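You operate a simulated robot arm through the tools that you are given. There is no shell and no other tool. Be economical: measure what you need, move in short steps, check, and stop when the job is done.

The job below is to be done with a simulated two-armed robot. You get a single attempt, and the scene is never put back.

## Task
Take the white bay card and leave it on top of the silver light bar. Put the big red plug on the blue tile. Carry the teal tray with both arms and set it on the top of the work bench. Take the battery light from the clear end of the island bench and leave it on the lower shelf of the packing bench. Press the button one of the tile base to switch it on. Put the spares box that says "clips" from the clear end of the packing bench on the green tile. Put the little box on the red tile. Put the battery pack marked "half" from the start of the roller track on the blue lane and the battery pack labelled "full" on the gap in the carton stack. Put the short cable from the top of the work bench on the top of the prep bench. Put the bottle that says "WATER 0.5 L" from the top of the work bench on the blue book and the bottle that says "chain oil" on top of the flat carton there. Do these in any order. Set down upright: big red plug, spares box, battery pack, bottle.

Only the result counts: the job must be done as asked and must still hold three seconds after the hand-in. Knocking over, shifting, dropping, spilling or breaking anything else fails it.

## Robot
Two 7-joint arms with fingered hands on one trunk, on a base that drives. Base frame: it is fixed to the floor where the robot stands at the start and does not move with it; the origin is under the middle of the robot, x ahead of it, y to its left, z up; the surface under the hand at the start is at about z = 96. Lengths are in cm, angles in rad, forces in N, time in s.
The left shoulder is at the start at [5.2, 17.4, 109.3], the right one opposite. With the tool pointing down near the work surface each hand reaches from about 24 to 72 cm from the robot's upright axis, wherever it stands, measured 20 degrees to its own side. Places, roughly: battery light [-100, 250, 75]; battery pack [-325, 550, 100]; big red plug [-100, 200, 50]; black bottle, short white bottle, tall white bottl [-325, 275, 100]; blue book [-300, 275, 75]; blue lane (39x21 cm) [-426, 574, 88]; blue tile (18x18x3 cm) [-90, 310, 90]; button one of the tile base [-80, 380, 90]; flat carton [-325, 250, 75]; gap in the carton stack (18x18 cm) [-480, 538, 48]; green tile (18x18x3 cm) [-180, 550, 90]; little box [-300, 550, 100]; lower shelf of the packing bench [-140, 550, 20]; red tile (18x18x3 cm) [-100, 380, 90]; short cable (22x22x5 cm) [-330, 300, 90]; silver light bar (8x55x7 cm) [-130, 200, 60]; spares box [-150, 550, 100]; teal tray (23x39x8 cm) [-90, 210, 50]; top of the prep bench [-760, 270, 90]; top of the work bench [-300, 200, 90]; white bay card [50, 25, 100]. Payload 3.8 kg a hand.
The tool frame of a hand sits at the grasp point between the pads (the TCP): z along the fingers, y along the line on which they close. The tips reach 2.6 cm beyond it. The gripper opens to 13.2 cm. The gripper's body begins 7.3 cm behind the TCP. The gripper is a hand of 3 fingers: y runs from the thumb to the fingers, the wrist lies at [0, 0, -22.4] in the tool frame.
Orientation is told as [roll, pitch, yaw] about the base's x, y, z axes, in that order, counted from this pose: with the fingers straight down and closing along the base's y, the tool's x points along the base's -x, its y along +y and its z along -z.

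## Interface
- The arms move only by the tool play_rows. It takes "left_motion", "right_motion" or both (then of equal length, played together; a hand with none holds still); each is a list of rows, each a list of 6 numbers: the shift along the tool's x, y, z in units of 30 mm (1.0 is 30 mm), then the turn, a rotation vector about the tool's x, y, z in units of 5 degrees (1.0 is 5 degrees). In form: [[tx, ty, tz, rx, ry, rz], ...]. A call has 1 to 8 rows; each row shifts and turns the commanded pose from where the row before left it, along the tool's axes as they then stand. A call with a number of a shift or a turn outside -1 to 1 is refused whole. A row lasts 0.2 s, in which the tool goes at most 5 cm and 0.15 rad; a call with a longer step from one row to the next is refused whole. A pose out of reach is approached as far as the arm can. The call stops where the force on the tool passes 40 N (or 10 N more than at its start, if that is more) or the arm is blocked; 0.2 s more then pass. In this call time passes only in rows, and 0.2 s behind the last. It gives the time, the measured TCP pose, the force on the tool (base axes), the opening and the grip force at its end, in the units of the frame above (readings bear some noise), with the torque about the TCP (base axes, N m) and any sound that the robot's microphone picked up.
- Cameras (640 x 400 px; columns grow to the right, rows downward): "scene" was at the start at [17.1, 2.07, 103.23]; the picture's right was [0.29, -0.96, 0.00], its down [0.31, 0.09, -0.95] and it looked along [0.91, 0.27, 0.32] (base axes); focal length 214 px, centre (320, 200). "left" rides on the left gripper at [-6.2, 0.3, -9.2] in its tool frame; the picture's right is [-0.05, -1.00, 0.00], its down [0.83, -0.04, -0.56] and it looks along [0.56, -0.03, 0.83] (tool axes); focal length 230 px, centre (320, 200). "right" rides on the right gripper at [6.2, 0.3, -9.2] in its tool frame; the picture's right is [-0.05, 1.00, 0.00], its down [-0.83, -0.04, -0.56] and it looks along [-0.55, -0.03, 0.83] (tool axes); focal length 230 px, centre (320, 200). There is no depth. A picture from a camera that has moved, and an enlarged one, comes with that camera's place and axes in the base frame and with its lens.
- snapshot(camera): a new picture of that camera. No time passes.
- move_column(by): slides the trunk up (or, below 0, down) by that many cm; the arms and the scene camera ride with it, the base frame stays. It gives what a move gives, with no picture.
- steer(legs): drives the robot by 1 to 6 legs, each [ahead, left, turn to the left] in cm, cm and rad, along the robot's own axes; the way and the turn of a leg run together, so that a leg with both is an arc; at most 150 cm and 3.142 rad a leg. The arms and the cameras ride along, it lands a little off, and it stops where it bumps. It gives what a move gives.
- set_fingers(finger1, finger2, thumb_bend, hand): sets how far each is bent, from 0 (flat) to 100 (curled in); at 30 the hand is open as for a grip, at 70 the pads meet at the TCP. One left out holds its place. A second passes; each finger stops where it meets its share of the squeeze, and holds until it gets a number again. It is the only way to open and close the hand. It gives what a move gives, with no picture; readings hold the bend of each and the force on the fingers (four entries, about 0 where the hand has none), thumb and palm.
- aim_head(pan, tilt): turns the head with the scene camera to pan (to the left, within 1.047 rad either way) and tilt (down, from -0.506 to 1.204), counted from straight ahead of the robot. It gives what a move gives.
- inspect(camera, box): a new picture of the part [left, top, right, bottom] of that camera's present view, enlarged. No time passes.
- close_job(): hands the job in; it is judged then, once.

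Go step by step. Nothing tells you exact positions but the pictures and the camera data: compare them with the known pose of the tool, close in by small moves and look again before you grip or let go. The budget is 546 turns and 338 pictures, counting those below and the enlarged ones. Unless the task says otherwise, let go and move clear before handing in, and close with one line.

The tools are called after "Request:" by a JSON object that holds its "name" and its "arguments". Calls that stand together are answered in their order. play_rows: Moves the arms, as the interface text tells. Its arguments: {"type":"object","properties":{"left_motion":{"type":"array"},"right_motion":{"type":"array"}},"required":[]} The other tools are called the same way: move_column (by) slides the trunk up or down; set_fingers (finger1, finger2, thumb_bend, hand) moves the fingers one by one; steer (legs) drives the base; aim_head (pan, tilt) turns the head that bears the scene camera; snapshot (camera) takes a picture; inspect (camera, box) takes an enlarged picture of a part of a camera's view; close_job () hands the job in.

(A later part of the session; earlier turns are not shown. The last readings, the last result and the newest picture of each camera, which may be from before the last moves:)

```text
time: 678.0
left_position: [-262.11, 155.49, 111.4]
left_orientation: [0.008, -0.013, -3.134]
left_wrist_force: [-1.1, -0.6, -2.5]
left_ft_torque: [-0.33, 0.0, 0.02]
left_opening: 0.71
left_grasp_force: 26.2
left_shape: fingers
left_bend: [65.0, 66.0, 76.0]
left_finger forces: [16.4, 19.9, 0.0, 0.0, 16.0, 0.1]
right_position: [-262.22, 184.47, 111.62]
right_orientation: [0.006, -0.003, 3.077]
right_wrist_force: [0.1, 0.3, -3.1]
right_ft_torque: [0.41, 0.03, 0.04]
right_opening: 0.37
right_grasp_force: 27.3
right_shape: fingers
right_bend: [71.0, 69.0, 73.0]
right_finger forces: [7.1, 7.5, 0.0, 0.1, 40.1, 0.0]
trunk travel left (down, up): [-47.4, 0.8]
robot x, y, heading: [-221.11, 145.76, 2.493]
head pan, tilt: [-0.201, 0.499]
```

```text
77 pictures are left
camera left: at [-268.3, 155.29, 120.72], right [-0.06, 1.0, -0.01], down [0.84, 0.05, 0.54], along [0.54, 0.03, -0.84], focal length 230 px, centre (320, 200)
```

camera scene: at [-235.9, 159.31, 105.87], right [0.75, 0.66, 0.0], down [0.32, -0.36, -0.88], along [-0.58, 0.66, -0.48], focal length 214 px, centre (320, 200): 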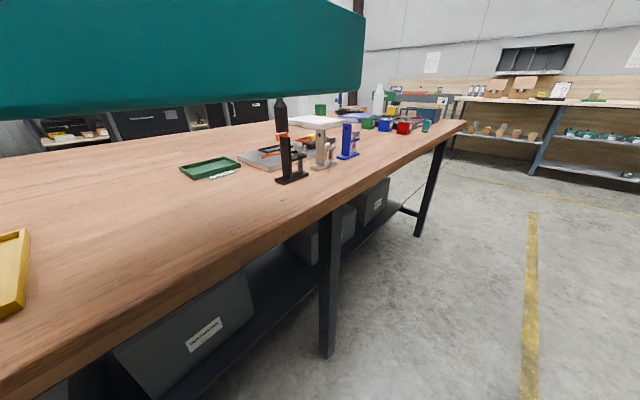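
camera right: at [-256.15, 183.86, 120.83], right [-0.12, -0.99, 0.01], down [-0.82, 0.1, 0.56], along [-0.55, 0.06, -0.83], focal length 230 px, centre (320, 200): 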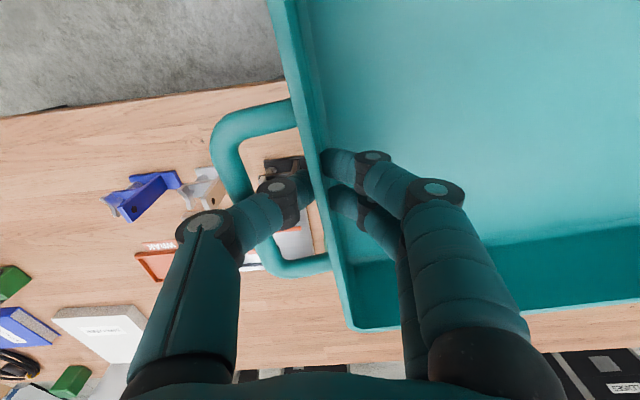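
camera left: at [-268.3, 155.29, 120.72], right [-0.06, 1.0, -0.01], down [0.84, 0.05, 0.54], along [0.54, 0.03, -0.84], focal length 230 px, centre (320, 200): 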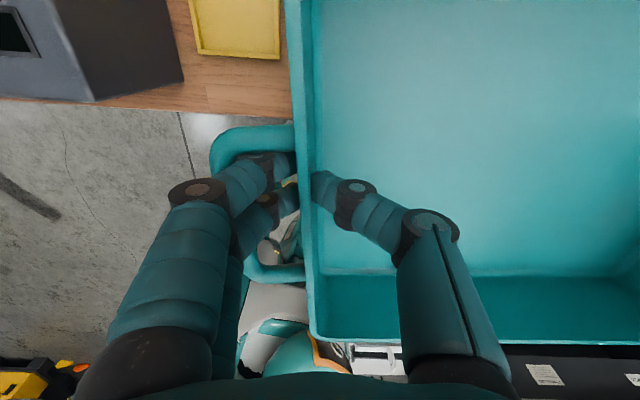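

The bench edge is at x≈-260, so the tray must go ~5 cm further in and 3 cm left. I adjust and then lower.

Request:
{"name": "steer", "arguments": {"legs": [[2.0, 5.3, 0]]}}

Request:
{"name": "play_rows", "arguments": {"left_motion": [[0, 0, 0.6, 0, 0, 0], [0, 0, 0.6, 0, 0, 0], [0, 0, 0.6, 0, 0, 0], [0, 0, 0.6, 0, 0, 0], [0, 0, 0.6, 0, 0, 0]], "right_motion": [[0, 0, 0.6, 0, 0, 0], [0, 0, 0.6, 0, 0, 0], [0, 0, 0.6, 0, 0, 0], [0, 0, 0.6, 0, 0, 0], [0, 0, 0.6, 0, 0, 0]]}}

Request:
{"name": "snapshot", "arguments": {"camera": "left"}}

Request:
{"name": "snapshot", "arguments": {"camera": "right"}}

Request:
{"name": "snapshot", "arguments": {"camera": "scene"}}

```text
time: 679.2
left_position: [-266.95, 152.67, 111.49]
left_orientation: [0.006, -0.012, -3.135]
left_wrist_force: [0.0, -0.4, -2.4]
left_ft_torque: [-0.33, 0.01, 0.06]
left_opening: 0.74
left_grasp_force: 26.2
left_shape: fingers
left_bend: [65.0, 66.0, 76.0]
left_finger forces: [16.4, 19.9, 0.0, 0.0, 16.2, 0.1]
right_position: [-266.91, 181.57, 111.68]
right_orientation: [0.006, -0.004, 3.077]
right_wrist_force: [-0.1, -1.3, -2.1]
right_ft_torque: [0.4, 0.04, 0.01]
right_opening: 0.38
right_grasp_force: 27.8
right_shape: fingers
right_bend: [71.0, 69.0, 73.0]
right_finger forces: [7.1, 7.7, 0.0, 0.0, 40.4, 0.0]
trunk travel left (down, up): [-47.4, 0.8]
robot x, y, heading: [-225.79, 143.01, 2.497]
head pan, tilt: [-0.201, 0.499]
```

```text
time: 680.4
left_position: [-266.9, 152.63, 102.43]
left_orientation: [0.008, -0.013, -3.135]
left_wrist_force: [0.6, -4.2, -3.7]
left_ft_torque: [-0.4, -0.01, 0.04]
left_opening: 0.72
left_grasp_force: 25.1
left_shape: fingers
left_bend: [65.0, 66.0, 76.0]
left_finger forces: [16.8, 19.8, 0.0, 0.1, 14.8, 0.0]
right_position: [-266.94, 181.67, 102.39]
right_orientation: [0.004, -0.002, 3.076]
right_wrist_force: [0.1, 3.7, -2.8]
right_ft_torque: [0.32, 0.04, -0.01]
right_opening: 0.35
right_grasp_force: 25.0
right_shape: fingers
right_bend: [71.0, 69.0, 73.0]
right_finger forces: [7.1, 7.7, 0.0, 0.0, 36.9, 0.1]
trunk travel left (down, up): [-47.4, 0.8]
robot x, y, heading: [-225.38, 143.29, 2.495]
head pan, tilt: [-0.201, 0.499]
```

```text
76 pictures are left
camera left: at [-273.1, 152.45, 111.66], right [-0.06, 1.0, -0.01], down [0.84, 0.05, 0.55], along [0.54, 0.03, -0.84], focal length 230 px, centre (320, 200)
```

left: 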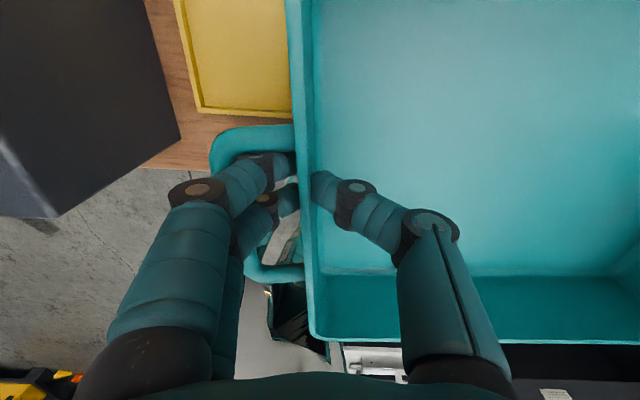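

```text
75 pictures are left
camera right: at [-260.85, 180.97, 111.67], right [-0.12, -0.99, 0.01], down [-0.82, 0.1, 0.56], along [-0.55, 0.06, -0.83], focal length 230 px, centre (320, 200)
```

right: 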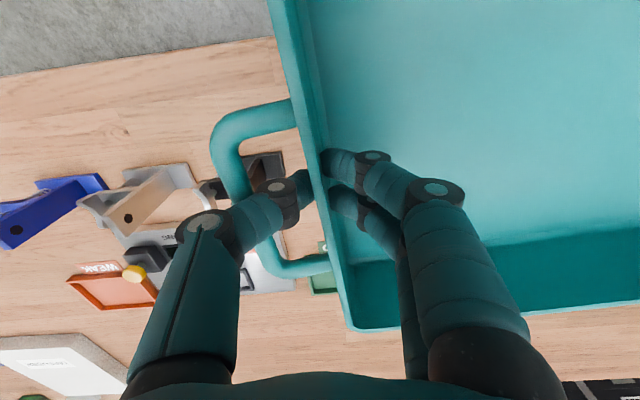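

```text
74 pictures are left
camera scene: at [-240.6, 156.42, 105.86], right [0.75, 0.66, 0.0], down [0.32, -0.36, -0.88], along [-0.58, 0.66, -0.48], focal length 214 px, centre (320, 200)
```

scene: 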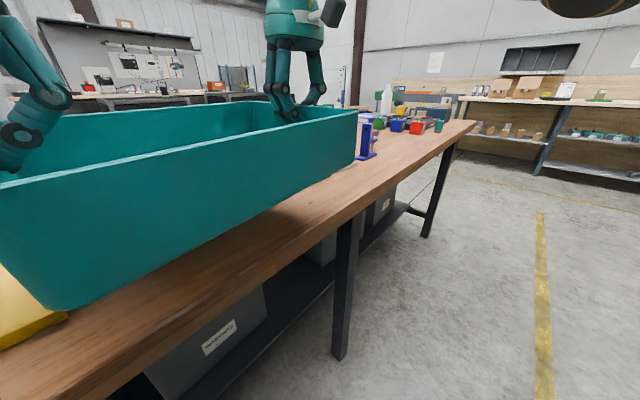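

The right handle end is close to the black clamp. I back off 1.8 cm (moves the tray +1.4 in x and −1.1 in y), then lower.

Request:
{"name": "steer", "arguments": {"legs": [[-1.8, 0, 0]]}}

Request:
{"name": "play_rows", "arguments": {"left_motion": [[0, 0, 0.5, 0, 0, 0], [0, 0, 0.5, 0, 0, 0], [0, 0, 0.5, 0, 0, 0], [0, 0, 0.4, 0, 0, 0]], "right_motion": [[0, 0, 0.5, 0, 0, 0], [0, 0, 0.5, 0, 0, 0], [0, 0, 0.5, 0, 0, 0], [0, 0, 0.4, 0, 0, 0]]}}

Request:
{"name": "snapshot", "arguments": {"camera": "right"}}

Request:
{"name": "snapshot", "arguments": {"camera": "left"}}

```text
time: 681.2
left_position: [-265.73, 151.66, 102.43]
left_orientation: [0.01, -0.009, -3.135]
left_wrist_force: [0.3, -6.7, -2.7]
left_ft_torque: [-0.42, -0.03, 0.0]
left_opening: 0.73
left_grasp_force: 24.9
left_shape: fingers
left_bend: [65.0, 66.0, 76.0]
left_finger forces: [16.2, 19.2, 0.0, 0.0, 13.8, 0.0]
right_position: [-265.63, 180.59, 102.31]
right_orientation: [0.008, -0.001, 3.076]
right_wrist_force: [-0.1, 6.1, -1.2]
right_ft_torque: [0.34, 0.04, 0.0]
right_opening: 0.37
right_grasp_force: 25.8
right_shape: fingers
right_bend: [71.0, 69.0, 73.0]
right_finger forces: [6.6, 7.2, 0.0, 0.1, 35.8, 0.1]
trunk travel left (down, up): [-47.4, 0.8]
robot x, y, heading: [-224.27, 142.21, 2.491]
head pan, tilt: [-0.201, 0.499]
```

```text
time: 682.2
left_position: [-265.8, 151.6, 96.69]
left_orientation: [0.011, -0.013, -3.134]
left_wrist_force: [0.8, -4.0, -2.9]
left_ft_torque: [-0.39, -0.03, -0.01]
left_opening: 0.71
left_grasp_force: 24.6
left_shape: fingers
left_bend: [65.0, 66.0, 76.0]
left_finger forces: [16.1, 18.8, 0.0, 0.0, 14.7, 0.0]
right_position: [-265.6, 180.59, 96.79]
right_orientation: [0.005, -0.005, 3.074]
right_wrist_force: [0.2, 4.3, -2.3]
right_ft_torque: [0.3, 0.04, -0.05]
right_opening: 0.4
right_grasp_force: 26.1
right_shape: fingers
right_bend: [71.0, 69.0, 73.0]
right_finger forces: [7.4, 7.5, 0.1, 0.0, 36.4, 0.0]
trunk travel left (down, up): [-47.4, 0.8]
robot x, y, heading: [-224.2, 142.05, 2.491]
head pan, tilt: [-0.201, 0.499]
```

```text
73 pictures are left
camera right: at [-259.54, 179.9, 105.97], right [-0.12, -0.99, 0.0], down [-0.82, 0.1, 0.56], along [-0.55, 0.06, -0.83], focal length 230 px, centre (320, 200)
```

right: 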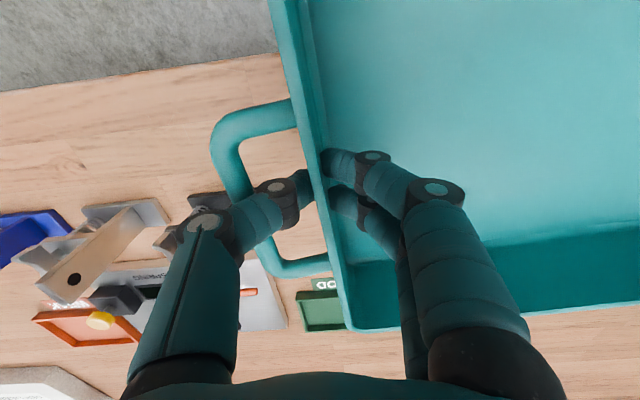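

```text
72 pictures are left
camera left: at [-271.9, 151.41, 105.97], right [-0.06, 1.0, -0.01], down [0.84, 0.05, 0.54], along [0.54, 0.03, -0.84], focal length 230 px, centre (320, 200)
```

left: 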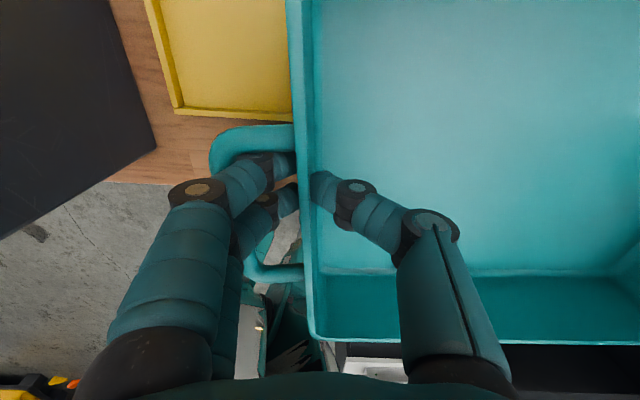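

Request:
{"name": "play_rows", "arguments": {"left_motion": [[0, -0.1, 0.4, 0, 0, 0], [0, -0.1, 0.3, 0, 0, 0], [0, 0, 0.2, 0, 0, 0]], "right_motion": [[0, -0.1, 0.4, 0, 0, 0], [0, -0.1, 0.3, 0, 0, 0], [0, 0, 0.2, 0, 0, 0]]}}

Request:
{"name": "snapshot", "arguments": {"camera": "scene"}}

```text
time: 683.0
left_position: [-265.84, 152.23, 94.07]
left_orientation: [0.01, -0.013, -3.132]
left_wrist_force: [-0.1, -6.7, -3.5]
left_ft_torque: [-0.42, 0.0, -0.04]
left_opening: 0.71
left_grasp_force: 24.1
left_shape: fingers
left_bend: [65.0, 66.0, 76.0]
left_finger forces: [16.0, 18.4, 0.0, 0.1, 13.9, 0.0]
right_position: [-265.62, 181.17, 94.05]
right_orientation: [0.004, -0.002, 3.074]
right_wrist_force: [-0.8, 6.6, -2.7]
right_ft_torque: [0.31, 0.02, -0.04]
right_opening: 0.38
right_grasp_force: 24.6
right_shape: fingers
right_bend: [71.0, 70.0, 73.0]
right_finger forces: [6.8, 7.1, 0.0, 0.1, 35.7, 0.1]
trunk travel left (down, up): [-47.4, 0.8]
robot x, y, heading: [-224.56, 141.92, 2.493]
head pan, tilt: [-0.201, 0.499]
```

```text
71 pictures are left
camera scene: at [-239.2, 155.37, 105.87], right [0.75, 0.66, 0.0], down [0.32, -0.36, -0.88], along [-0.58, 0.66, -0.48], focal length 214 px, centre (320, 200)
```

scene: 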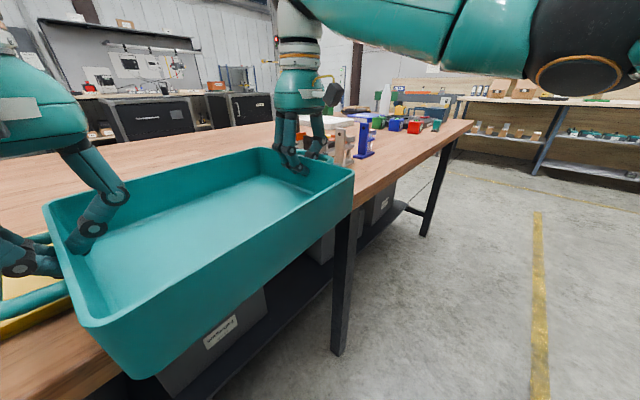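

Request:
{"name": "play_rows", "arguments": {"left_motion": [[-0.15, 0, 0.2, 0, 0, 0], [-0.15, 0, 0.15, 0, 0, 0], [0, 0, 0.1, 0, 0, 0]], "right_motion": [[-0.15, 0, 0.2, 0, 0, 0], [-0.15, 0, 0.15, 0, 0, 0], [0, 0, 0.1, 0, 0, 0]]}}

```text
time: 683.8
left_position: [-266.64, 152.11, 92.7]
left_orientation: [0.008, -0.012, -3.133]
left_wrist_force: [-0.3, -2.7, -2.7]
left_ft_torque: [-0.4, 0.03, 0.0]
left_opening: 0.7
left_grasp_force: 25.4
left_shape: fingers
left_bend: [65.0, 66.0, 76.0]
left_finger forces: [16.4, 19.4, 0.1, 0.0, 14.9, 0.1]
right_position: [-266.5, 181.18, 92.68]
right_orientation: [0.004, -0.003, 3.075]
right_wrist_force: [0.7, 2.6, -1.8]
right_ft_torque: [0.32, 0.04, -0.02]
right_opening: 0.34
right_grasp_force: 26.7
right_shape: fingers
right_bend: [71.0, 70.0, 73.0]
right_finger forces: [7.4, 7.9, 0.0, 0.0, 37.2, 0.1]
trunk travel left (down, up): [-47.4, 0.8]
robot x, y, heading: [-224.14, 142.2, 2.496]
head pan, tilt: [-0.201, 0.499]
```

Request:
{"name": "play_rows", "arguments": {"left_motion": [[0, 0, 0.15, 0, 0, 0], [0, 0, 0.15, 0, 0, 0], [0, 0, 0.12, 0, 0, 0]], "right_motion": [[0, 0, 0.15, 0, 0, 0], [0, 0, 0.15, 0, 0, 0], [0, 0, 0.12, 0, 0, 0]]}}

Request:
{"name": "snapshot", "arguments": {"camera": "right"}}

```text
time: 684.5
left_position: [-266.57, 152.27, 92.56]
left_orientation: [-0.005, -0.025, -3.133]
left_wrist_force: [2.5, -2.8, 24.8]
left_ft_torque: [-1.51, -0.19, 0.09]
left_opening: 0.72
left_grasp_force: 52.2
left_shape: fingers
left_bend: [65.0, 66.0, 77.0]
left_finger forces: [35.4, 55.1, 0.0, 0.0, 14.1, 0.0]
right_position: [-266.37, 181.14, 92.45]
right_orientation: [0.0, -0.014, 3.077]
right_wrist_force: [3.2, 2.6, 13.8]
right_ft_torque: [0.53, -0.06, -0.01]
right_opening: 0.35
right_grasp_force: 31.6
right_shape: fingers
right_bend: [72.0, 70.0, 74.0]
right_finger forces: [9.3, 9.1, 0.0, 0.0, 44.4, 0.0]
trunk travel left (down, up): [-47.4, 0.8]
robot x, y, heading: [-224.08, 142.31, 2.499]
head pan, tilt: [-0.201, 0.499]
stopped in row 3 (left hand): the force on the tool passed its limit at 44 N (the readings are from after the stop); the commanded pose is now the measured one
```

```text
70 pictures are left
camera right: at [-260.25, 180.46, 101.55], right [-0.12, -0.99, 0.0], down [-0.82, 0.1, 0.57], along [-0.56, 0.07, -0.82], focal length 230 px, centre (320, 200)
```

right: 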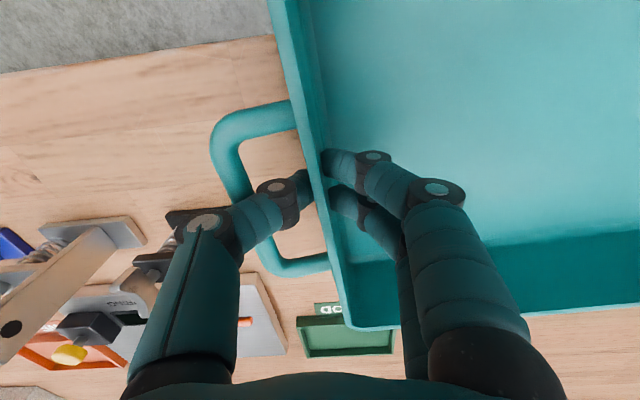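

Landed (upward force on both). I open both hands carefully.

Request:
{"name": "set_fingers", "arguments": {"hand": "left", "finger1": 63, "finger2": 63, "thumb_bend": 54}}

Request:
{"name": "set_fingers", "arguments": {"hand": "right", "finger1": 54, "finger2": 54, "thumb_bend": 63}}

Request:
{"name": "play_rows", "arguments": {"left_motion": [[0, 0, -0.3, 0, 0, 0], [0, 0, -0.6, 0, 0, 0], [0, 0, -0.8, 0, 0, 0], [0, 0, -0.8, 0, 0, 0], [0, 0, -0.8, 0, 0, 0]], "right_motion": [[0, 0, -0.3, 0, 0, 0], [0, 0, -0.6, 0, 0, 0], [0, 0, -0.8, 0, 0, 0], [0, 0, -0.8, 0, 0, 0], [0, 0, -0.8, 0, 0, 0]]}}

Request:
{"name": "snapshot", "arguments": {"camera": "scene"}}

Request:
{"name": "snapshot", "arguments": {"camera": "left"}}

```text
time: 685.5
left_position: [-266.71, 152.43, 92.64]
left_orientation: [-0.009, -0.027, -3.135]
left_wrist_force: [-1.7, 7.8, 37.0]
left_ft_torque: [-1.53, -0.18, -0.06]
left_opening: 3.88
left_grasp_force: 32.1
left_shape: fingers
left_bend: [64.0, 65.0, 54.0]
left_finger forces: [23.8, 41.0, 0.1, 0.0, 0.0, 0.0]
right_position: [-266.31, 181.14, 92.31]
right_orientation: [-0.001, -0.017, 3.077]
right_wrist_force: [-0.3, 0.9, 27.8]
right_ft_torque: [1.03, -0.03, 0.02]
right_opening: 0.33
right_grasp_force: 41.8
right_shape: fingers
right_bend: [72.0, 70.0, 73.0]
right_finger forces: [9.5, 9.3, 0.0, 0.0, 64.6, 0.0]
trunk travel left (down, up): [-47.4, 0.8]
robot x, y, heading: [-224.45, 142.41, 2.499]
head pan, tilt: [-0.201, 0.499]
```

```text
time: 686.5
left_position: [-266.63, 152.36, 92.54]
left_orientation: [-0.01, -0.027, -3.133]
left_wrist_force: [-2.5, 10.6, 39.0]
left_ft_torque: [-1.65, -0.15, -0.14]
left_opening: 3.76
left_grasp_force: 37.0
left_shape: fingers
left_bend: [64.0, 65.0, 54.0]
left_finger forces: [28.2, 45.7, 0.1, 0.1, 0.0, 0.0]
right_position: [-266.49, 180.89, 92.26]
right_orientation: [0.002, -0.014, 3.079]
right_wrist_force: [-0.4, -14.5, 28.1]
right_ft_torque: [1.11, -0.03, -0.06]
right_opening: 3.1
right_grasp_force: 21.6
right_shape: fingers
right_bend: [54.0, 54.0, 67.0]
right_finger forces: [0.1, 0.0, 0.0, 0.1, 43.4, 0.0]
trunk travel left (down, up): [-47.4, 0.8]
robot x, y, heading: [-224.46, 142.04, 2.499]
head pan, tilt: [-0.201, 0.499]
```

```text
time: 687.7
left_position: [-266.53, 152.15, 101.97]
left_orientation: [0.002, -0.017, -3.134]
left_wrist_force: [0.3, 0.5, -5.2]
left_ft_torque: [-0.55, 0.0, -0.03]
left_opening: 5.07
left_grasp_force: 24.7
left_shape: fingers
left_bend: [54.0, 53.0, 54.0]
left_finger forces: [24.1, 24.8, 0.0, 0.1, 0.1, 0.0]
right_position: [-266.43, 181.22, 101.82]
right_orientation: [0.005, -0.005, 3.076]
right_wrist_force: [-0.8, 0.2, 0.0]
right_ft_torque: [-0.01, 0.06, -0.01]
right_opening: 3.93
right_grasp_force: 0.0
right_shape: fingers
right_bend: [54.0, 54.0, 63.0]
right_finger forces: [0.1, 0.1, 0.0, 0.0, 0.0, 0.0]
trunk travel left (down, up): [-47.4, 0.8]
robot x, y, heading: [-224.31, 142.11, 2.496]
head pan, tilt: [-0.201, 0.499]
```

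```text
69 pictures are left
camera scene: at [-239.16, 155.34, 105.88], right [0.75, 0.66, 0.0], down [0.32, -0.36, -0.88], along [-0.58, 0.66, -0.48], focal length 214 px, centre (320, 200)
```

scene: 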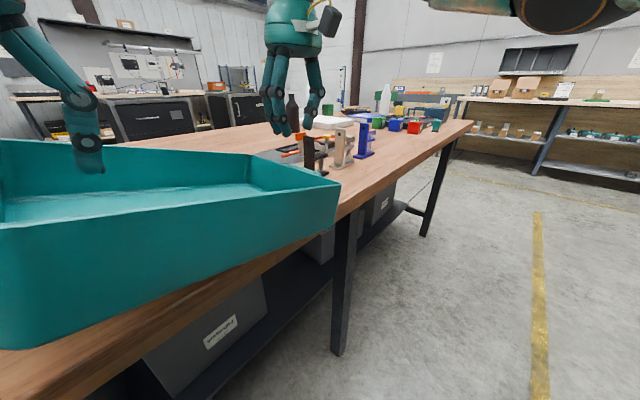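

```text
68 pictures are left
camera left: at [-272.54, 151.92, 111.2], right [-0.06, 1.0, 0.0], down [0.84, 0.05, 0.54], along [0.54, 0.03, -0.84], focal length 230 px, centre (320, 200)
```

left: 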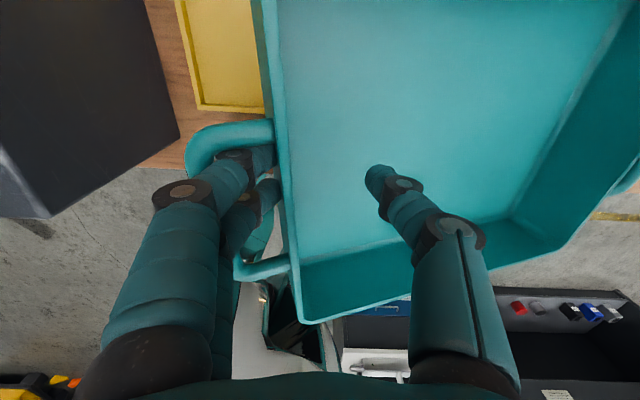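

The left fingers are wedged in the loop and lifted that end. I lower it back down, then hold the tray down with the right hand while withdrawing the left.

Request:
{"name": "play_rows", "arguments": {"left_motion": [[0, 0, 0.8, 0, 0, 0], [0, 0, 0.8, 0, 0, 0], [0, 0, 0.8, 0, 0, 0], [0, 0, 0.5, 0, 0, 0], [0, 0, 0.15, 0, 0, 0]]}}

Request:
{"name": "set_fingers", "arguments": {"hand": "right", "finger1": 70, "finger2": 70, "thumb_bend": 70}}

Request:
{"name": "snapshot", "arguments": {"camera": "left"}}

```text
time: 688.9
left_position: [-266.85, 152.23, 93.08]
left_orientation: [-0.002, -0.02, -3.136]
left_wrist_force: [-1.3, -0.2, 4.5]
left_ft_torque: [-0.16, -0.01, -0.01]
left_opening: 4.08
left_grasp_force: 3.5
left_shape: fingers
left_bend: [62.0, 63.0, 54.0]
left_finger forces: [2.6, 3.9, 0.0, 0.1, 0.1, 0.0]
right_position: [-266.44, 181.17, 101.79]
right_orientation: [0.004, -0.009, 3.074]
right_wrist_force: [0.5, -0.4, -0.3]
right_ft_torque: [-0.02, 0.03, 0.01]
right_opening: 3.93
right_grasp_force: 0.1
right_shape: fingers
right_bend: [54.0, 54.0, 63.0]
right_finger forces: [0.1, 0.1, 0.1, 0.0, 0.0, 0.1]
trunk travel left (down, up): [-47.4, 0.8]
robot x, y, heading: [-224.76, 141.74, 2.497]
head pan, tilt: [-0.201, 0.499]
```

```text
time: 689.9
left_position: [-266.82, 152.15, 92.81]
left_orientation: [-0.002, -0.019, -3.134]
left_wrist_force: [-1.8, 1.3, 6.2]
left_ft_torque: [-0.22, 0.01, -0.04]
left_opening: 4.04
left_grasp_force: 4.6
left_shape: fingers
left_bend: [63.0, 63.0, 54.0]
left_finger forces: [4.1, 5.5, 0.0, 0.0, 0.0, 0.0]
right_position: [-266.56, 181.14, 101.8]
right_orientation: [0.005, -0.006, 3.076]
right_wrist_force: [0.0, 0.2, -0.4]
right_ft_torque: [0.01, -0.01, -0.03]
right_opening: 0.61
right_grasp_force: 0.1
right_shape: fingers
right_bend: [70.0, 70.0, 70.0]
right_finger forces: [0.0, 0.1, 0.1, 0.1, 0.0, 0.0]
trunk travel left (down, up): [-47.4, 0.8]
robot x, y, heading: [-224.3, 142.51, 2.495]
head pan, tilt: [-0.201, 0.499]
```

```text
67 pictures are left
camera left: at [-272.82, 151.93, 102.21], right [-0.06, 1.0, 0.0], down [0.84, 0.05, 0.54], along [0.54, 0.03, -0.84], focal length 230 px, centre (320, 200)
```

left: 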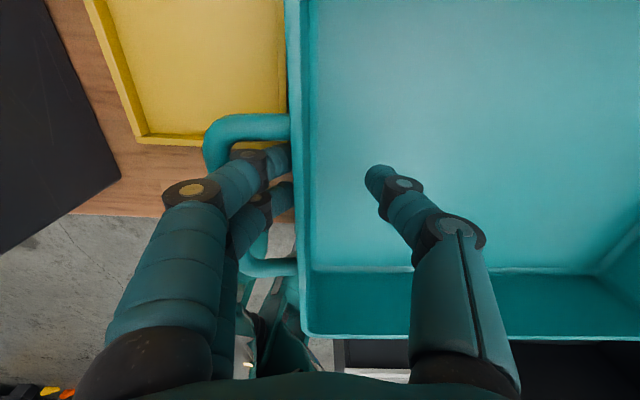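

The front finger sits under the loop's far leg. I shift the left hand toward the loop's middle before lifting, with small steps.

Request:
{"name": "play_rows", "arguments": {"left_motion": [[0.2, 0, 0, 0, 0, 0], [0.2, 0, 0, 0, 0, 0], [0.1, 0, 0, 0, 0, 0]]}}

Request:
{"name": "set_fingers", "arguments": {"hand": "left", "finger1": 64, "finger2": 64, "thumb_bend": 50}}

Request:
{"name": "snapshot", "arguments": {"camera": "left"}}

```text
time: 690.7
left_position: [-265.21, 152.37, 92.89]
left_orientation: [0.001, -0.017, -3.135]
left_wrist_force: [-3.8, -0.6, 3.7]
left_ft_torque: [-0.19, 0.04, -0.01]
left_opening: 4.14
left_grasp_force: 3.9
left_shape: fingers
left_bend: [62.0, 63.0, 54.0]
left_finger forces: [2.6, 5.8, 0.0, 0.0, 0.0, 0.1]
right_position: [-266.51, 181.15, 101.71]
right_orientation: [0.002, -0.009, 3.076]
right_wrist_force: [-0.2, 0.0, 0.4]
right_ft_torque: [-0.02, -0.03, -0.02]
right_opening: 0.64
right_grasp_force: 0.0
right_shape: fingers
right_bend: [70.0, 70.0, 70.0]
right_finger forces: [0.1, 0.0, 0.1, 0.0, 0.0, 0.0]
trunk travel left (down, up): [-47.4, 0.8]
robot x, y, heading: [-224.49, 142.29, 2.499]
head pan, tilt: [-0.201, 0.499]
```

```text
time: 691.7
left_position: [-265.22, 152.32, 92.88]
left_orientation: [0.001, -0.017, -3.133]
left_wrist_force: [-0.8, -2.7, 1.6]
left_ft_torque: [-0.16, 0.01, 0.04]
left_opening: 4.81
left_grasp_force: 3.9
left_shape: fingers
left_bend: [62.0, 63.0, 50.0]
left_finger forces: [2.7, 5.2, 0.0, 0.0, 0.0, 0.1]
right_position: [-266.48, 181.1, 101.73]
right_orientation: [0.003, -0.007, 3.075]
right_wrist_force: [-0.4, -0.4, -0.3]
right_ft_torque: [-0.01, -0.01, -0.02]
right_opening: 0.61
right_grasp_force: 0.1
right_shape: fingers
right_bend: [70.0, 70.0, 70.0]
right_finger forces: [0.0, 0.0, 0.0, 0.0, 0.0, 0.0]
trunk travel left (down, up): [-47.4, 0.8]
robot x, y, heading: [-224.29, 142.18, 2.493]
head pan, tilt: [-0.201, 0.499]
```

```text
66 pictures are left
camera left: at [-271.28, 151.97, 102.14], right [-0.06, 1.0, 0.0], down [0.84, 0.05, 0.54], along [0.54, 0.03, -0.84], focal length 230 px, centre (320, 200)
```

left: 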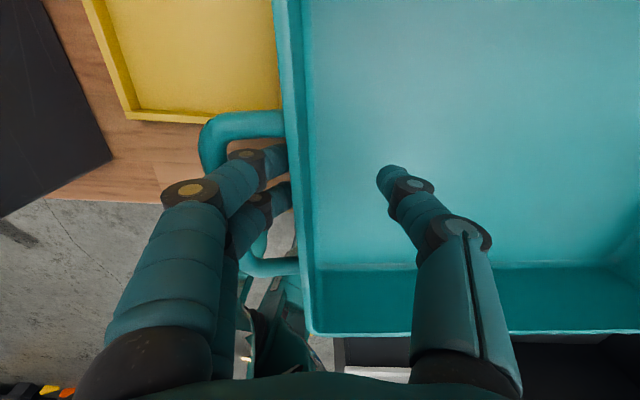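

I put the right fist on the tray floor to hold it down.

Request:
{"name": "play_rows", "arguments": {"right_motion": [[0, 0.95, 0, 0, 0, 0], [0, 0.95, 0, 0, 0, 0], [0, 0.95, 0, 0, 0, 0], [0, 0.95, 0, 0, 0, 0], [0, 0.8, 0, 0, 0, 0], [0, 0, 1, 0, 0, 0], [0, 0, 1, 0, 0, 0], [0, 0, 1, 0, 0, 0]]}}

Request:
{"name": "play_rows", "arguments": {"right_motion": [[0, 0, 0.6, 0, 0, 0], [0, 0, 0.3, 0, 0, 0], [0, 0, 0.2, 0, 0, 0], [0, 0, 0.15, 0, 0, 0]]}}

```text
time: 693.5
left_position: [-265.37, 152.31, 92.75]
left_orientation: [-0.003, -0.018, -3.135]
left_wrist_force: [-0.4, -1.5, 0.3]
left_ft_torque: [-0.08, 0.03, 0.03]
left_opening: 4.78
left_grasp_force: 4.2
left_shape: fingers
left_bend: [62.0, 63.0, 50.0]
left_finger forces: [2.6, 5.3, 0.1, 0.0, 0.0, 0.0]
right_position: [-267.5, 167.31, 92.64]
right_orientation: [0.004, -0.005, 3.077]
right_wrist_force: [-0.2, 0.5, 0.2]
right_ft_torque: [0.0, 0.03, 0.0]
right_opening: 0.63
right_grasp_force: 0.0
right_shape: fingers
right_bend: [70.0, 70.0, 70.0]
right_finger forces: [0.1, 0.0, 0.0, 0.0, 0.0, 0.1]
trunk travel left (down, up): [-47.4, 0.8]
robot x, y, heading: [-224.33, 142.17, 2.497]
head pan, tilt: [-0.201, 0.499]
```

```text
time: 694.5
left_position: [-265.23, 152.13, 92.92]
left_orientation: [-0.002, -0.021, -3.133]
left_wrist_force: [-1.5, -1.8, 1.0]
left_ft_torque: [-0.01, 0.01, 0.04]
left_opening: 4.77
left_grasp_force: 2.9
left_shape: fingers
left_bend: [62.0, 63.0, 50.0]
left_finger forces: [1.9, 4.0, 0.0, 0.0, 0.0, 0.0]
right_position: [-267.54, 167.42, 89.33]
right_orientation: [0.002, -0.01, 3.076]
right_wrist_force: [2.1, 0.9, 12.9]
right_ft_torque: [0.08, -0.12, 0.0]
right_opening: 0.51
right_grasp_force: 6.4
right_shape: fingers
right_bend: [70.0, 70.0, 70.0]
right_finger forces: [3.0, 1.5, 0.0, 0.1, 7.9, 0.0]
trunk travel left (down, up): [-47.4, 0.8]
robot x, y, heading: [-224.42, 142.07, 2.497]
head pan, tilt: [-0.201, 0.499]
```

Request:
{"name": "play_rows", "arguments": {"right_motion": [[0, 0, 0.12, 0, 0, 0], [0, 0, 0, 0, 0, 0], [0, 0, 0, 0, 0, 0], [0, 0, 0, 0, 0, 0], [0, 0, 0, 0, 0, 0]], "left_motion": [[0, 0, 0, 0, 0, 0], [0, 0, -0.3, 0, 0, 0], [0, 0, -0.5, 0, 0, 0], [0, 0, -0.5, 0, 0, 0], [0, 0, -0.5, 0, 0, 0]]}}

Request:
{"name": "snapshot", "arguments": {"camera": "left"}}

```text
time: 695.9
left_position: [-264.96, 152.4, 98.17]
left_orientation: [0.001, -0.017, -3.136]
left_wrist_force: [0.6, 0.4, 0.2]
left_ft_torque: [-0.04, 0.04, 0.0]
left_opening: 4.53
left_grasp_force: 0.1
left_shape: fingers
left_bend: [64.0, 64.0, 50.0]
left_finger forces: [0.0, 0.1, 0.1, 0.0, 0.0, 0.0]
right_position: [-267.69, 167.34, 89.25]
right_orientation: [0.002, -0.018, 3.076]
right_wrist_force: [2.5, 1.0, 21.2]
right_ft_torque: [0.05, -0.05, 0.01]
right_opening: 0.35
right_grasp_force: 10.8
right_shape: fingers
right_bend: [71.0, 71.0, 71.0]
right_finger forces: [5.4, 3.5, 0.0, 0.1, 12.5, 0.0]
trunk travel left (down, up): [-47.4, 0.8]
robot x, y, heading: [-224.36, 142.01, 2.491]
head pan, tilt: [-0.201, 0.499]
stopped in row 5 (right hand): the force on the tool passed its limit at 40 N (the readings are from after the stop); the commanded pose is now the measured one
```

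```text
65 pictures are left
camera left: at [-271.06, 152.11, 107.39], right [-0.06, 1.0, 0.0], down [0.84, 0.05, 0.54], along [0.54, 0.03, -0.84], focal length 230 px, centre (320, 200)
```

left: 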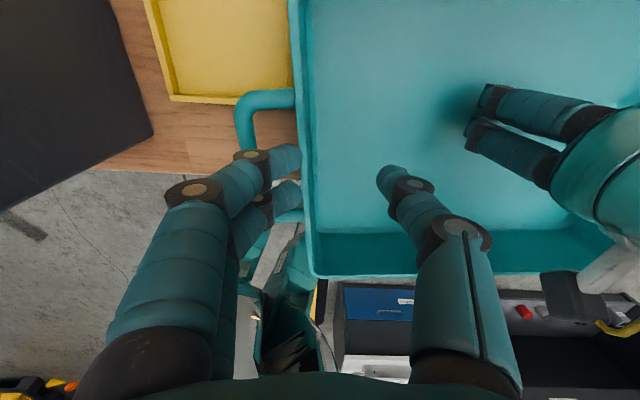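

The left hand came free. I lift both hands clear and check the tray.

Request:
{"name": "play_rows", "arguments": {"left_motion": [[0, 0, -0.8, 0, 0, 0], [0, 0, -1, 0, 0, 0], [0, 0, -1, 0, 0, 0], [0, 0, -1, 0, 0, 0], [0, 0, 0, 0, 0, 0]], "right_motion": [[0, 0, -0.3, 0, 0, 0], [0, 0, -1, 0, 0, 0], [0, 0, -1, 0, 0, 0], [0, 0, -1, 0, 0, 0], [0, 0, -1, 0, 0, 0]]}}

Request:
{"name": "steer", "arguments": {"legs": [[-30, 0, 0]]}}

Request:
{"name": "aim_head", "arguments": {"pan": 0.2, "tilt": 0.5}}

Request:
{"name": "snapshot", "arguments": {"camera": "scene"}}

```text
time: 697.1
left_position: [-265.01, 152.18, 109.58]
left_orientation: [0.0, -0.021, -3.134]
left_wrist_force: [-0.1, 0.1, 0.0]
left_ft_torque: [-0.01, -0.02, 0.02]
left_opening: 4.52
left_grasp_force: 0.0
left_shape: fingers
left_bend: [64.0, 64.0, 50.0]
left_finger forces: [0.0, 0.0, 0.1, 0.0, 0.1, 0.0]
right_position: [-267.52, 167.34, 101.97]
right_orientation: [0.0, -0.013, 3.075]
right_wrist_force: [0.3, -0.2, 0.4]
right_ft_torque: [0.02, -0.01, -0.01]
right_opening: 0.48
right_grasp_force: 0.0
right_shape: fingers
right_bend: [70.0, 70.0, 70.0]
right_finger forces: [0.1, 0.0, 0.0, 0.1, 0.0, 0.1]
trunk travel left (down, up): [-47.4, 0.8]
robot x, y, heading: [-224.47, 141.9, 2.496]
head pan, tilt: [-0.201, 0.499]
```

```text
time: 699.1
left_position: [-241.27, 134.17, 109.4]
left_orientation: [-0.001, -0.019, -3.132]
left_wrist_force: [0.6, -0.5, 0.7]
left_ft_torque: [0.0, 0.03, 0.01]
left_opening: 4.54
left_grasp_force: 0.0
left_shape: fingers
left_bend: [64.0, 64.0, 50.0]
left_finger forces: [0.0, 0.1, 0.0, 0.0, 0.1, 0.0]
right_position: [-243.77, 149.29, 102.0]
right_orientation: [0.002, -0.013, 3.078]
right_wrist_force: [-0.8, 0.1, 0.7]
right_ft_torque: [-0.01, 0.02, -0.01]
right_opening: 0.49
right_grasp_force: 0.0
right_shape: fingers
right_bend: [70.0, 70.0, 70.0]
right_finger forces: [0.1, 0.0, 0.0, 0.0, 0.0, 0.1]
trunk travel left (down, up): [-47.4, 0.8]
robot x, y, heading: [-200.85, 124.08, 2.499]
head pan, tilt: [-0.201, 0.499]
```

```text
time: 700.0
left_position: [-241.18, 134.35, 109.55]
left_orientation: [-0.003, -0.019, -3.133]
left_wrist_force: [-0.1, -0.4, -0.5]
left_ft_torque: [0.01, 0.0, 0.01]
left_opening: 4.5
left_grasp_force: 0.1
left_shape: fingers
left_bend: [64.0, 64.0, 50.0]
left_finger forces: [0.0, 0.0, 0.0, 0.1, 0.0, 0.0]
right_position: [-243.76, 149.45, 102.06]
right_orientation: [0.001, -0.014, 3.078]
right_wrist_force: [-0.6, -0.3, 0.2]
right_ft_torque: [-0.03, 0.02, 0.02]
right_opening: 0.52
right_grasp_force: 0.1
right_shape: fingers
right_bend: [70.0, 70.0, 70.0]
right_finger forces: [0.0, 0.0, 0.0, 0.0, 0.0, 0.0]
trunk travel left (down, up): [-47.4, 0.8]
robot x, y, heading: [-200.35, 124.42, 2.496]
head pan, tilt: [0.201, 0.499]
```

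```text
64 pictures are left
camera scene: at [-217.59, 134.53, 105.88], right [0.43, 0.9, 0.0], down [0.43, -0.21, -0.88], along [-0.79, 0.38, -0.48], focal length 214 px, centre (320, 200)
```

scene: 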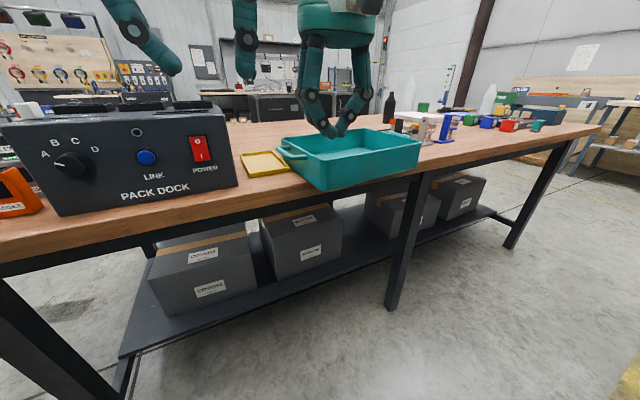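

The tray is on the work bench. Now the bottles, which stand toward the far side: I retract the hands and drive around the north end of the bench to its −x side, facing +x.

Request:
{"name": "play_rows", "arguments": {"left_motion": [[0.8, 0, 0, 0, 0, 0.8], [0.8, 0, 0, 0, 0, 0.8], [0.5, 0, 0, 0, 0, 0.8], [0, 0, 0, 0, 0, 0.8], [0, 0, 0, 0, 0, 0.8]], "right_motion": [[0.9, -0.6, -0.8, 0, 0, 0.8], [0.9, -0.6, -0.8, 0, 0, 0.8], [0.9, -0.6, -0.8, 0, 0, 0.8], [0.9, -0.6, -0.5, 0, 0, 0.8], [0.5, -0.6, 0, 0, 0, 0.8]]}}

Request:
{"name": "steer", "arguments": {"legs": [[0, 0, -2.496], [0, 125, 0], [0, 120, 0], [-150, 0, 0], [-40, 0, 0], [0, -95, 0]]}}

Request:
{"name": "aim_head", "arguments": {"pan": 0, "tilt": 0.4}}

Request:
{"name": "snapshot", "arguments": {"camera": "scene"}}

```text
time: 701.2
left_position: [-234.77, 134.05, 109.36]
left_orientation: [0.005, -0.017, 2.799]
left_wrist_force: [-0.3, -0.2, 0.2]
left_ft_torque: [0.03, -0.01, 0.01]
left_opening: 4.52
left_grasp_force: 0.1
left_shape: fingers
left_bend: [64.0, 64.0, 50.0]
left_finger forces: [0.0, 0.1, 0.0, 0.0, 0.1, 0.0]
right_position: [-229.74, 155.98, 110.53]
right_orientation: [0.009, -0.01, 2.727]
right_wrist_force: [0.0, 0.1, 0.2]
right_ft_torque: [-0.02, 0.02, -0.02]
right_opening: 0.49
right_grasp_force: 0.1
right_shape: fingers
right_bend: [70.0, 70.0, 70.0]
right_finger forces: [0.0, 0.0, 0.1, 0.1, 0.0, 0.0]
trunk travel left (down, up): [-47.4, 0.8]
robot x, y, heading: [-200.68, 124.42, 2.496]
head pan, tilt: [0.201, 0.499]
```

```text
time: 746.5
left_position: [-356.7, 288.15, 109.32]
left_orientation: [0.004, -0.016, 0.341]
left_wrist_force: [-0.1, -0.6, -0.1]
left_ft_torque: [0.0, -0.02, 0.02]
left_opening: 4.53
left_grasp_force: 0.0
left_shape: fingers
left_bend: [64.0, 64.0, 50.0]
left_finger forces: [0.0, 0.1, 0.0, 0.0, 0.0, 0.1]
right_position: [-346.95, 267.88, 110.55]
right_orientation: [0.008, -0.011, 0.269]
right_wrist_force: [-0.3, -0.1, 0.1]
right_ft_torque: [0.01, -0.03, 0.01]
right_opening: 0.53
right_grasp_force: 0.2
right_shape: fingers
right_bend: [70.0, 70.0, 70.0]
right_finger forces: [0.0, 0.0, 0.1, 0.0, 0.1, 0.1]
trunk travel left (down, up): [-47.4, 0.8]
robot x, y, heading: [-389.67, 273.82, 0.04]
head pan, tilt: [0.201, 0.499]
```

```text
time: 747.2
left_position: [-356.78, 288.19, 109.45]
left_orientation: [0.004, -0.017, 0.34]
left_wrist_force: [0.2, -0.1, 0.2]
left_ft_torque: [-0.01, 0.03, -0.01]
left_opening: 4.51
left_grasp_force: 0.0
left_shape: fingers
left_bend: [64.0, 64.0, 50.0]
left_finger forces: [0.0, 0.0, 0.1, 0.0, 0.0, 0.0]
right_position: [-346.83, 267.97, 110.55]
right_orientation: [0.007, -0.012, 0.267]
right_wrist_force: [0.1, -0.3, -0.2]
right_ft_torque: [0.01, -0.03, -0.01]
right_opening: 0.51
right_grasp_force: 0.0
right_shape: fingers
right_bend: [70.0, 70.0, 70.0]
right_finger forces: [0.0, 0.0, 0.0, 0.1, 0.1, 0.0]
trunk travel left (down, up): [-47.4, 0.8]
robot x, y, heading: [-389.45, 274.15, 0.039]
head pan, tilt: [0.0, 0.4]
```

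```text
63 pictures are left
camera scene: at [-369.62, 274.68, 106.79], right [0.04, -1.0, 0.0], down [-0.39, -0.01, -0.92], along [0.92, 0.03, -0.39], focal length 214 px, centre (320, 200)
```

scene: 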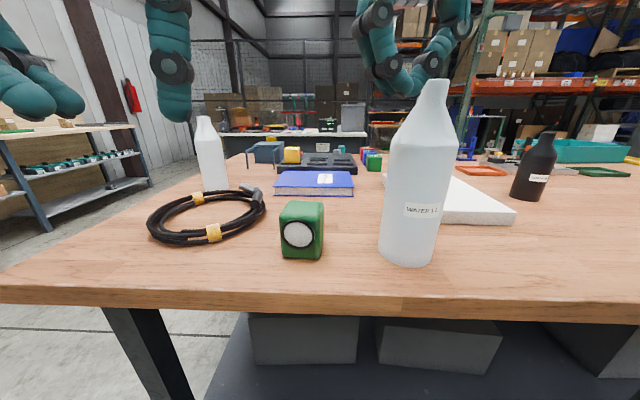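

Request:
{"name": "inspect", "arguments": {"camera": "scene", "box": [370, 80, 570, 270]}}

Request:
{"name": "inspect", "arguments": {"camera": "scene", "box": [140, 100, 360, 260]}}

```text
2.11 times, centred on (470, 175) of scene
camera zoom: at [-369.62, 274.68, 106.79], right [0.04, -1.0, 0.0], down [-0.39, -0.01, -0.92], along [0.92, 0.03, -0.39], focal length 452 px, centre (4, 253)
```

zoom: 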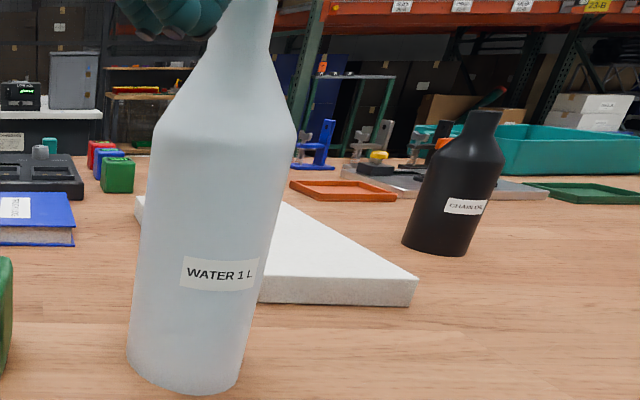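

```text
2.50 times, centred on (250, 180) of scene
camera zoom: at [-369.62, 274.68, 106.79], right [0.04, -1.0, 0.0], down [-0.39, -0.01, -0.92], along [0.92, 0.03, -0.39], focal length 536 px, centre (495, 250)
```

zoom: 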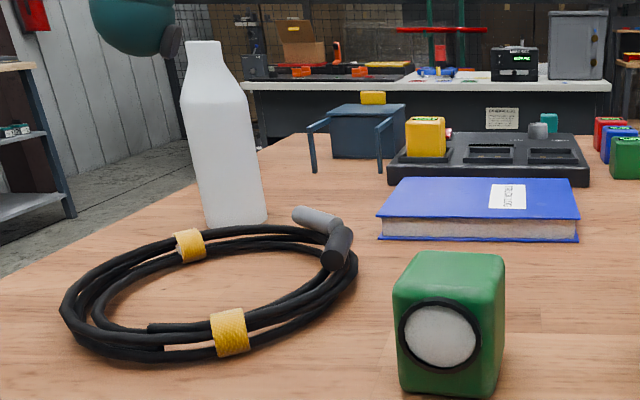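

The left white bottle must be the 0.5 L one (the tall one reads WATER 1 L); the black one reads CHAIN OIL. Estimated: oil (-315, 224), flat carton centre (-322, 250) top z≈90, short bottle (-311, 306), book centre (-311, 278), cable (-331, 299). I start with the oil: back off, slide right, and move in.

Request:
{"name": "set_fingers", "arguments": {"hand": "right", "finger1": 38, "finger2": 38, "thumb_bend": 38}}

Request:
{"name": "steer", "arguments": {"legs": [[-16, 0, -0.04], [0, -31, 0], [24, 0, 0]]}}

Request:
{"name": "aim_head", "arguments": {"pan": -0.2, "tilt": 0.4}}

Request:
{"name": "snapshot", "arguments": {"camera": "scene"}}

```text
time: 748.2
left_position: [-356.75, 288.08, 109.43]
left_orientation: [0.006, -0.017, 0.341]
left_wrist_force: [0.3, -0.7, 0.6]
left_ft_torque: [0.0, -0.01, 0.0]
left_opening: 4.52
left_grasp_force: 0.1
left_shape: fingers
left_bend: [64.0, 64.0, 50.0]
left_finger forces: [0.1, 0.0, 0.0, 0.1, 0.0, 0.0]
right_position: [-347.03, 267.89, 110.54]
right_orientation: [0.008, -0.011, 0.268]
right_wrist_force: [-0.7, 0.2, 0.4]
right_ft_torque: [-0.02, 0.01, 0.02]
right_opening: 10.74
right_grasp_force: 0.0
right_shape: fingers
right_bend: [38.0, 38.0, 38.0]
right_finger forces: [0.0, 0.0, 0.2, 0.0, 0.1, 0.1]
trunk travel left (down, up): [-47.4, 0.8]
robot x, y, heading: [-389.48, 274.12, 0.038]
head pan, tilt: [0.0, 0.4]
```

```text
time: 753.9
left_position: [-347.82, 255.49, 109.4]
left_orientation: [0.004, -0.018, 0.297]
left_wrist_force: [0.2, 0.1, -0.2]
left_ft_torque: [0.0, 0.03, -0.04]
left_opening: 4.54
left_grasp_force: 0.0
left_shape: fingers
left_bend: [64.0, 64.0, 50.0]
left_finger forces: [0.0, 0.1, 0.0, 0.0, 0.1, 0.0]
right_position: [-339.03, 234.8, 110.53]
right_orientation: [0.007, -0.012, 0.227]
right_wrist_force: [-0.2, -0.3, -0.1]
right_ft_torque: [0.02, -0.01, 0.0]
right_opening: 10.76
right_grasp_force: 0.1
right_shape: fingers
right_bend: [38.0, 38.0, 38.0]
right_finger forces: [0.0, 0.0, 0.0, 0.1, 0.1, 0.1]
trunk travel left (down, up): [-47.4, 0.8]
robot x, y, heading: [-381.05, 242.45, -0.001]
head pan, tilt: [0.0, 0.4]
```

```text
time: 754.6
left_position: [-347.93, 255.42, 109.3]
left_orientation: [0.006, -0.018, 0.298]
left_wrist_force: [0.0, 0.6, 0.2]
left_ft_torque: [-0.02, -0.05, -0.01]
left_opening: 4.52
left_grasp_force: 0.0
left_shape: fingers
left_bend: [64.0, 64.0, 50.0]
left_finger forces: [0.0, 0.0, 0.0, 0.1, 0.0, 0.0]
right_position: [-338.94, 234.83, 110.54]
right_orientation: [0.008, -0.012, 0.227]
right_wrist_force: [-0.1, 0.4, -0.4]
right_ft_torque: [0.0, -0.02, -0.01]
right_opening: 10.78
right_grasp_force: 0.1
right_shape: fingers
right_bend: [38.0, 38.0, 38.0]
right_finger forces: [0.1, 0.0, 0.1, 0.1, 0.1, 0.1]
trunk travel left (down, up): [-47.4, 0.8]
robot x, y, heading: [-381.05, 243.01, -0.003]
head pan, tilt: [-0.201, 0.4]
```

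```text
60 pictures are left
camera scene: at [-361.49, 240.68, 106.79], right [-0.2, -0.98, 0.0], down [-0.38, 0.08, -0.92], along [0.9, -0.19, -0.39], focal length 214 px, centre (320, 200)
```

scene: 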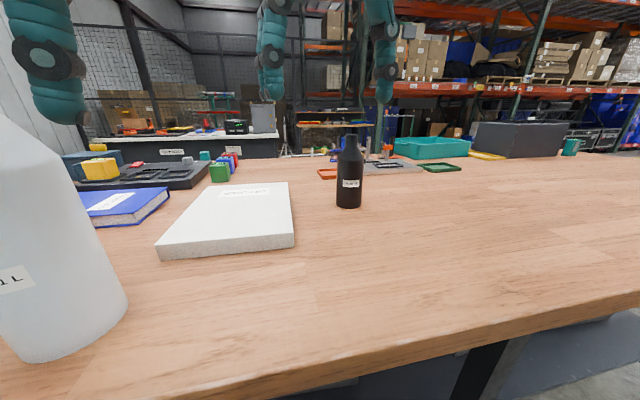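

I raise the left hand away from the tall bottle and bring the right hand over the oil bottle (centre ≈(-316, 224), top ≈102).

Request:
{"name": "play_rows", "arguments": {"left_motion": [[0.5, 0, -1, 0, 0, 0], [0.5, 0, -1, 0, 0, 0], [0, 0, -0.5, 0, 0, 0]]}}

Request:
{"name": "steer", "arguments": {"legs": [[2.5, 0, 0]]}}

Request:
{"name": "play_rows", "arguments": {"right_motion": [[-0.9, -0.75, 0.2, 0, 0, 0], [-0.9, -0.75, 0.2, 0, 0, 0], [-0.9, -0.75, 0.2, 0, 0, 0], [-0.9, -0.75, 0.3, 0, 0, 0], [-0.9, -0.75, 0.3, 0, 0, 0], [-0.9, -0.75, 0.3, 0, 0, 0], [-0.4, -0.6, 0.2, 0, 0, 0]]}}

Request:
{"name": "snapshot", "arguments": {"camera": "right"}}

```text
time: 755.4
left_position: [-350.85, 254.55, 116.83]
left_orientation: [0.004, -0.019, 0.298]
left_wrist_force: [0.1, -0.6, 0.4]
left_ft_torque: [0.01, -0.02, 0.02]
left_opening: 4.51
left_grasp_force: 0.1
left_shape: fingers
left_bend: [64.0, 64.0, 50.0]
left_finger forces: [0.0, 0.1, 0.0, 0.1, 0.1, 0.1]
right_position: [-338.9, 234.76, 110.55]
right_orientation: [0.007, -0.011, 0.228]
right_wrist_force: [0.1, 0.0, 0.3]
right_ft_torque: [-0.03, 0.01, 0.02]
right_opening: 10.74
right_grasp_force: 0.1
right_shape: fingers
right_bend: [38.0, 38.0, 38.0]
right_finger forces: [0.0, 0.1, 0.0, 0.1, 0.0, 0.1]
trunk travel left (down, up): [-47.4, 0.8]
robot x, y, heading: [-381.06, 242.8, -0.004]
head pan, tilt: [-0.201, 0.4]
```

```text
time: 756.2
left_position: [-348.67, 254.53, 116.88]
left_orientation: [0.005, -0.021, 0.298]
left_wrist_force: [-0.9, -0.1, -0.2]
left_ft_torque: [0.02, 0.0, -0.01]
left_opening: 4.51
left_grasp_force: 0.2
left_shape: fingers
left_bend: [64.0, 64.0, 50.0]
left_finger forces: [0.1, 0.0, 0.0, 0.0, 0.1, 0.0]
right_position: [-336.64, 234.74, 110.71]
right_orientation: [0.005, -0.013, 0.226]
right_wrist_force: [-1.2, -0.1, -0.1]
right_ft_torque: [0.01, 0.02, -0.02]
right_opening: 10.78
right_grasp_force: 0.1
right_shape: fingers
right_bend: [38.0, 38.0, 38.0]
right_finger forces: [0.0, 0.0, 0.1, 0.0, 0.0, 0.0]
trunk travel left (down, up): [-47.4, 0.8]
robot x, y, heading: [-378.79, 242.91, -0.004]
head pan, tilt: [-0.201, 0.4]
```

```text
time: 757.8
left_position: [-348.43, 254.63, 116.86]
left_orientation: [0.006, -0.018, 0.297]
left_wrist_force: [-0.2, 0.2, -0.1]
left_ft_torque: [0.01, -0.04, 0.02]
left_opening: 4.52
left_grasp_force: 0.1
left_shape: fingers
left_bend: [64.0, 64.0, 50.0]
left_finger forces: [0.0, 0.1, 0.0, 0.1, 0.1, 0.0]
right_position: [-316.21, 223.87, 105.76]
right_orientation: [0.007, -0.011, 0.229]
right_wrist_force: [-0.1, -0.3, 0.3]
right_ft_torque: [0.0, 0.01, 0.04]
right_opening: 10.76
right_grasp_force: 0.0
right_shape: fingers
right_bend: [38.0, 38.0, 38.0]
right_finger forces: [0.0, 0.0, 0.0, 0.1, 0.0, 0.0]
trunk travel left (down, up): [-47.4, 0.8]
robot x, y, heading: [-378.62, 242.93, -0.007]
head pan, tilt: [-0.201, 0.4]
```

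```text
59 pictures are left
camera right: at [-322.5, 222.74, 114.92], right [-0.18, 0.98, 0.01], down [0.81, 0.14, 0.56], along [0.56, 0.1, -0.83], focal length 230 px, centre (320, 200)
```

right: 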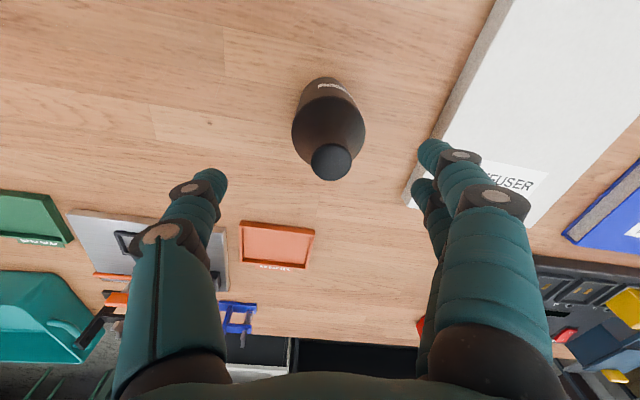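

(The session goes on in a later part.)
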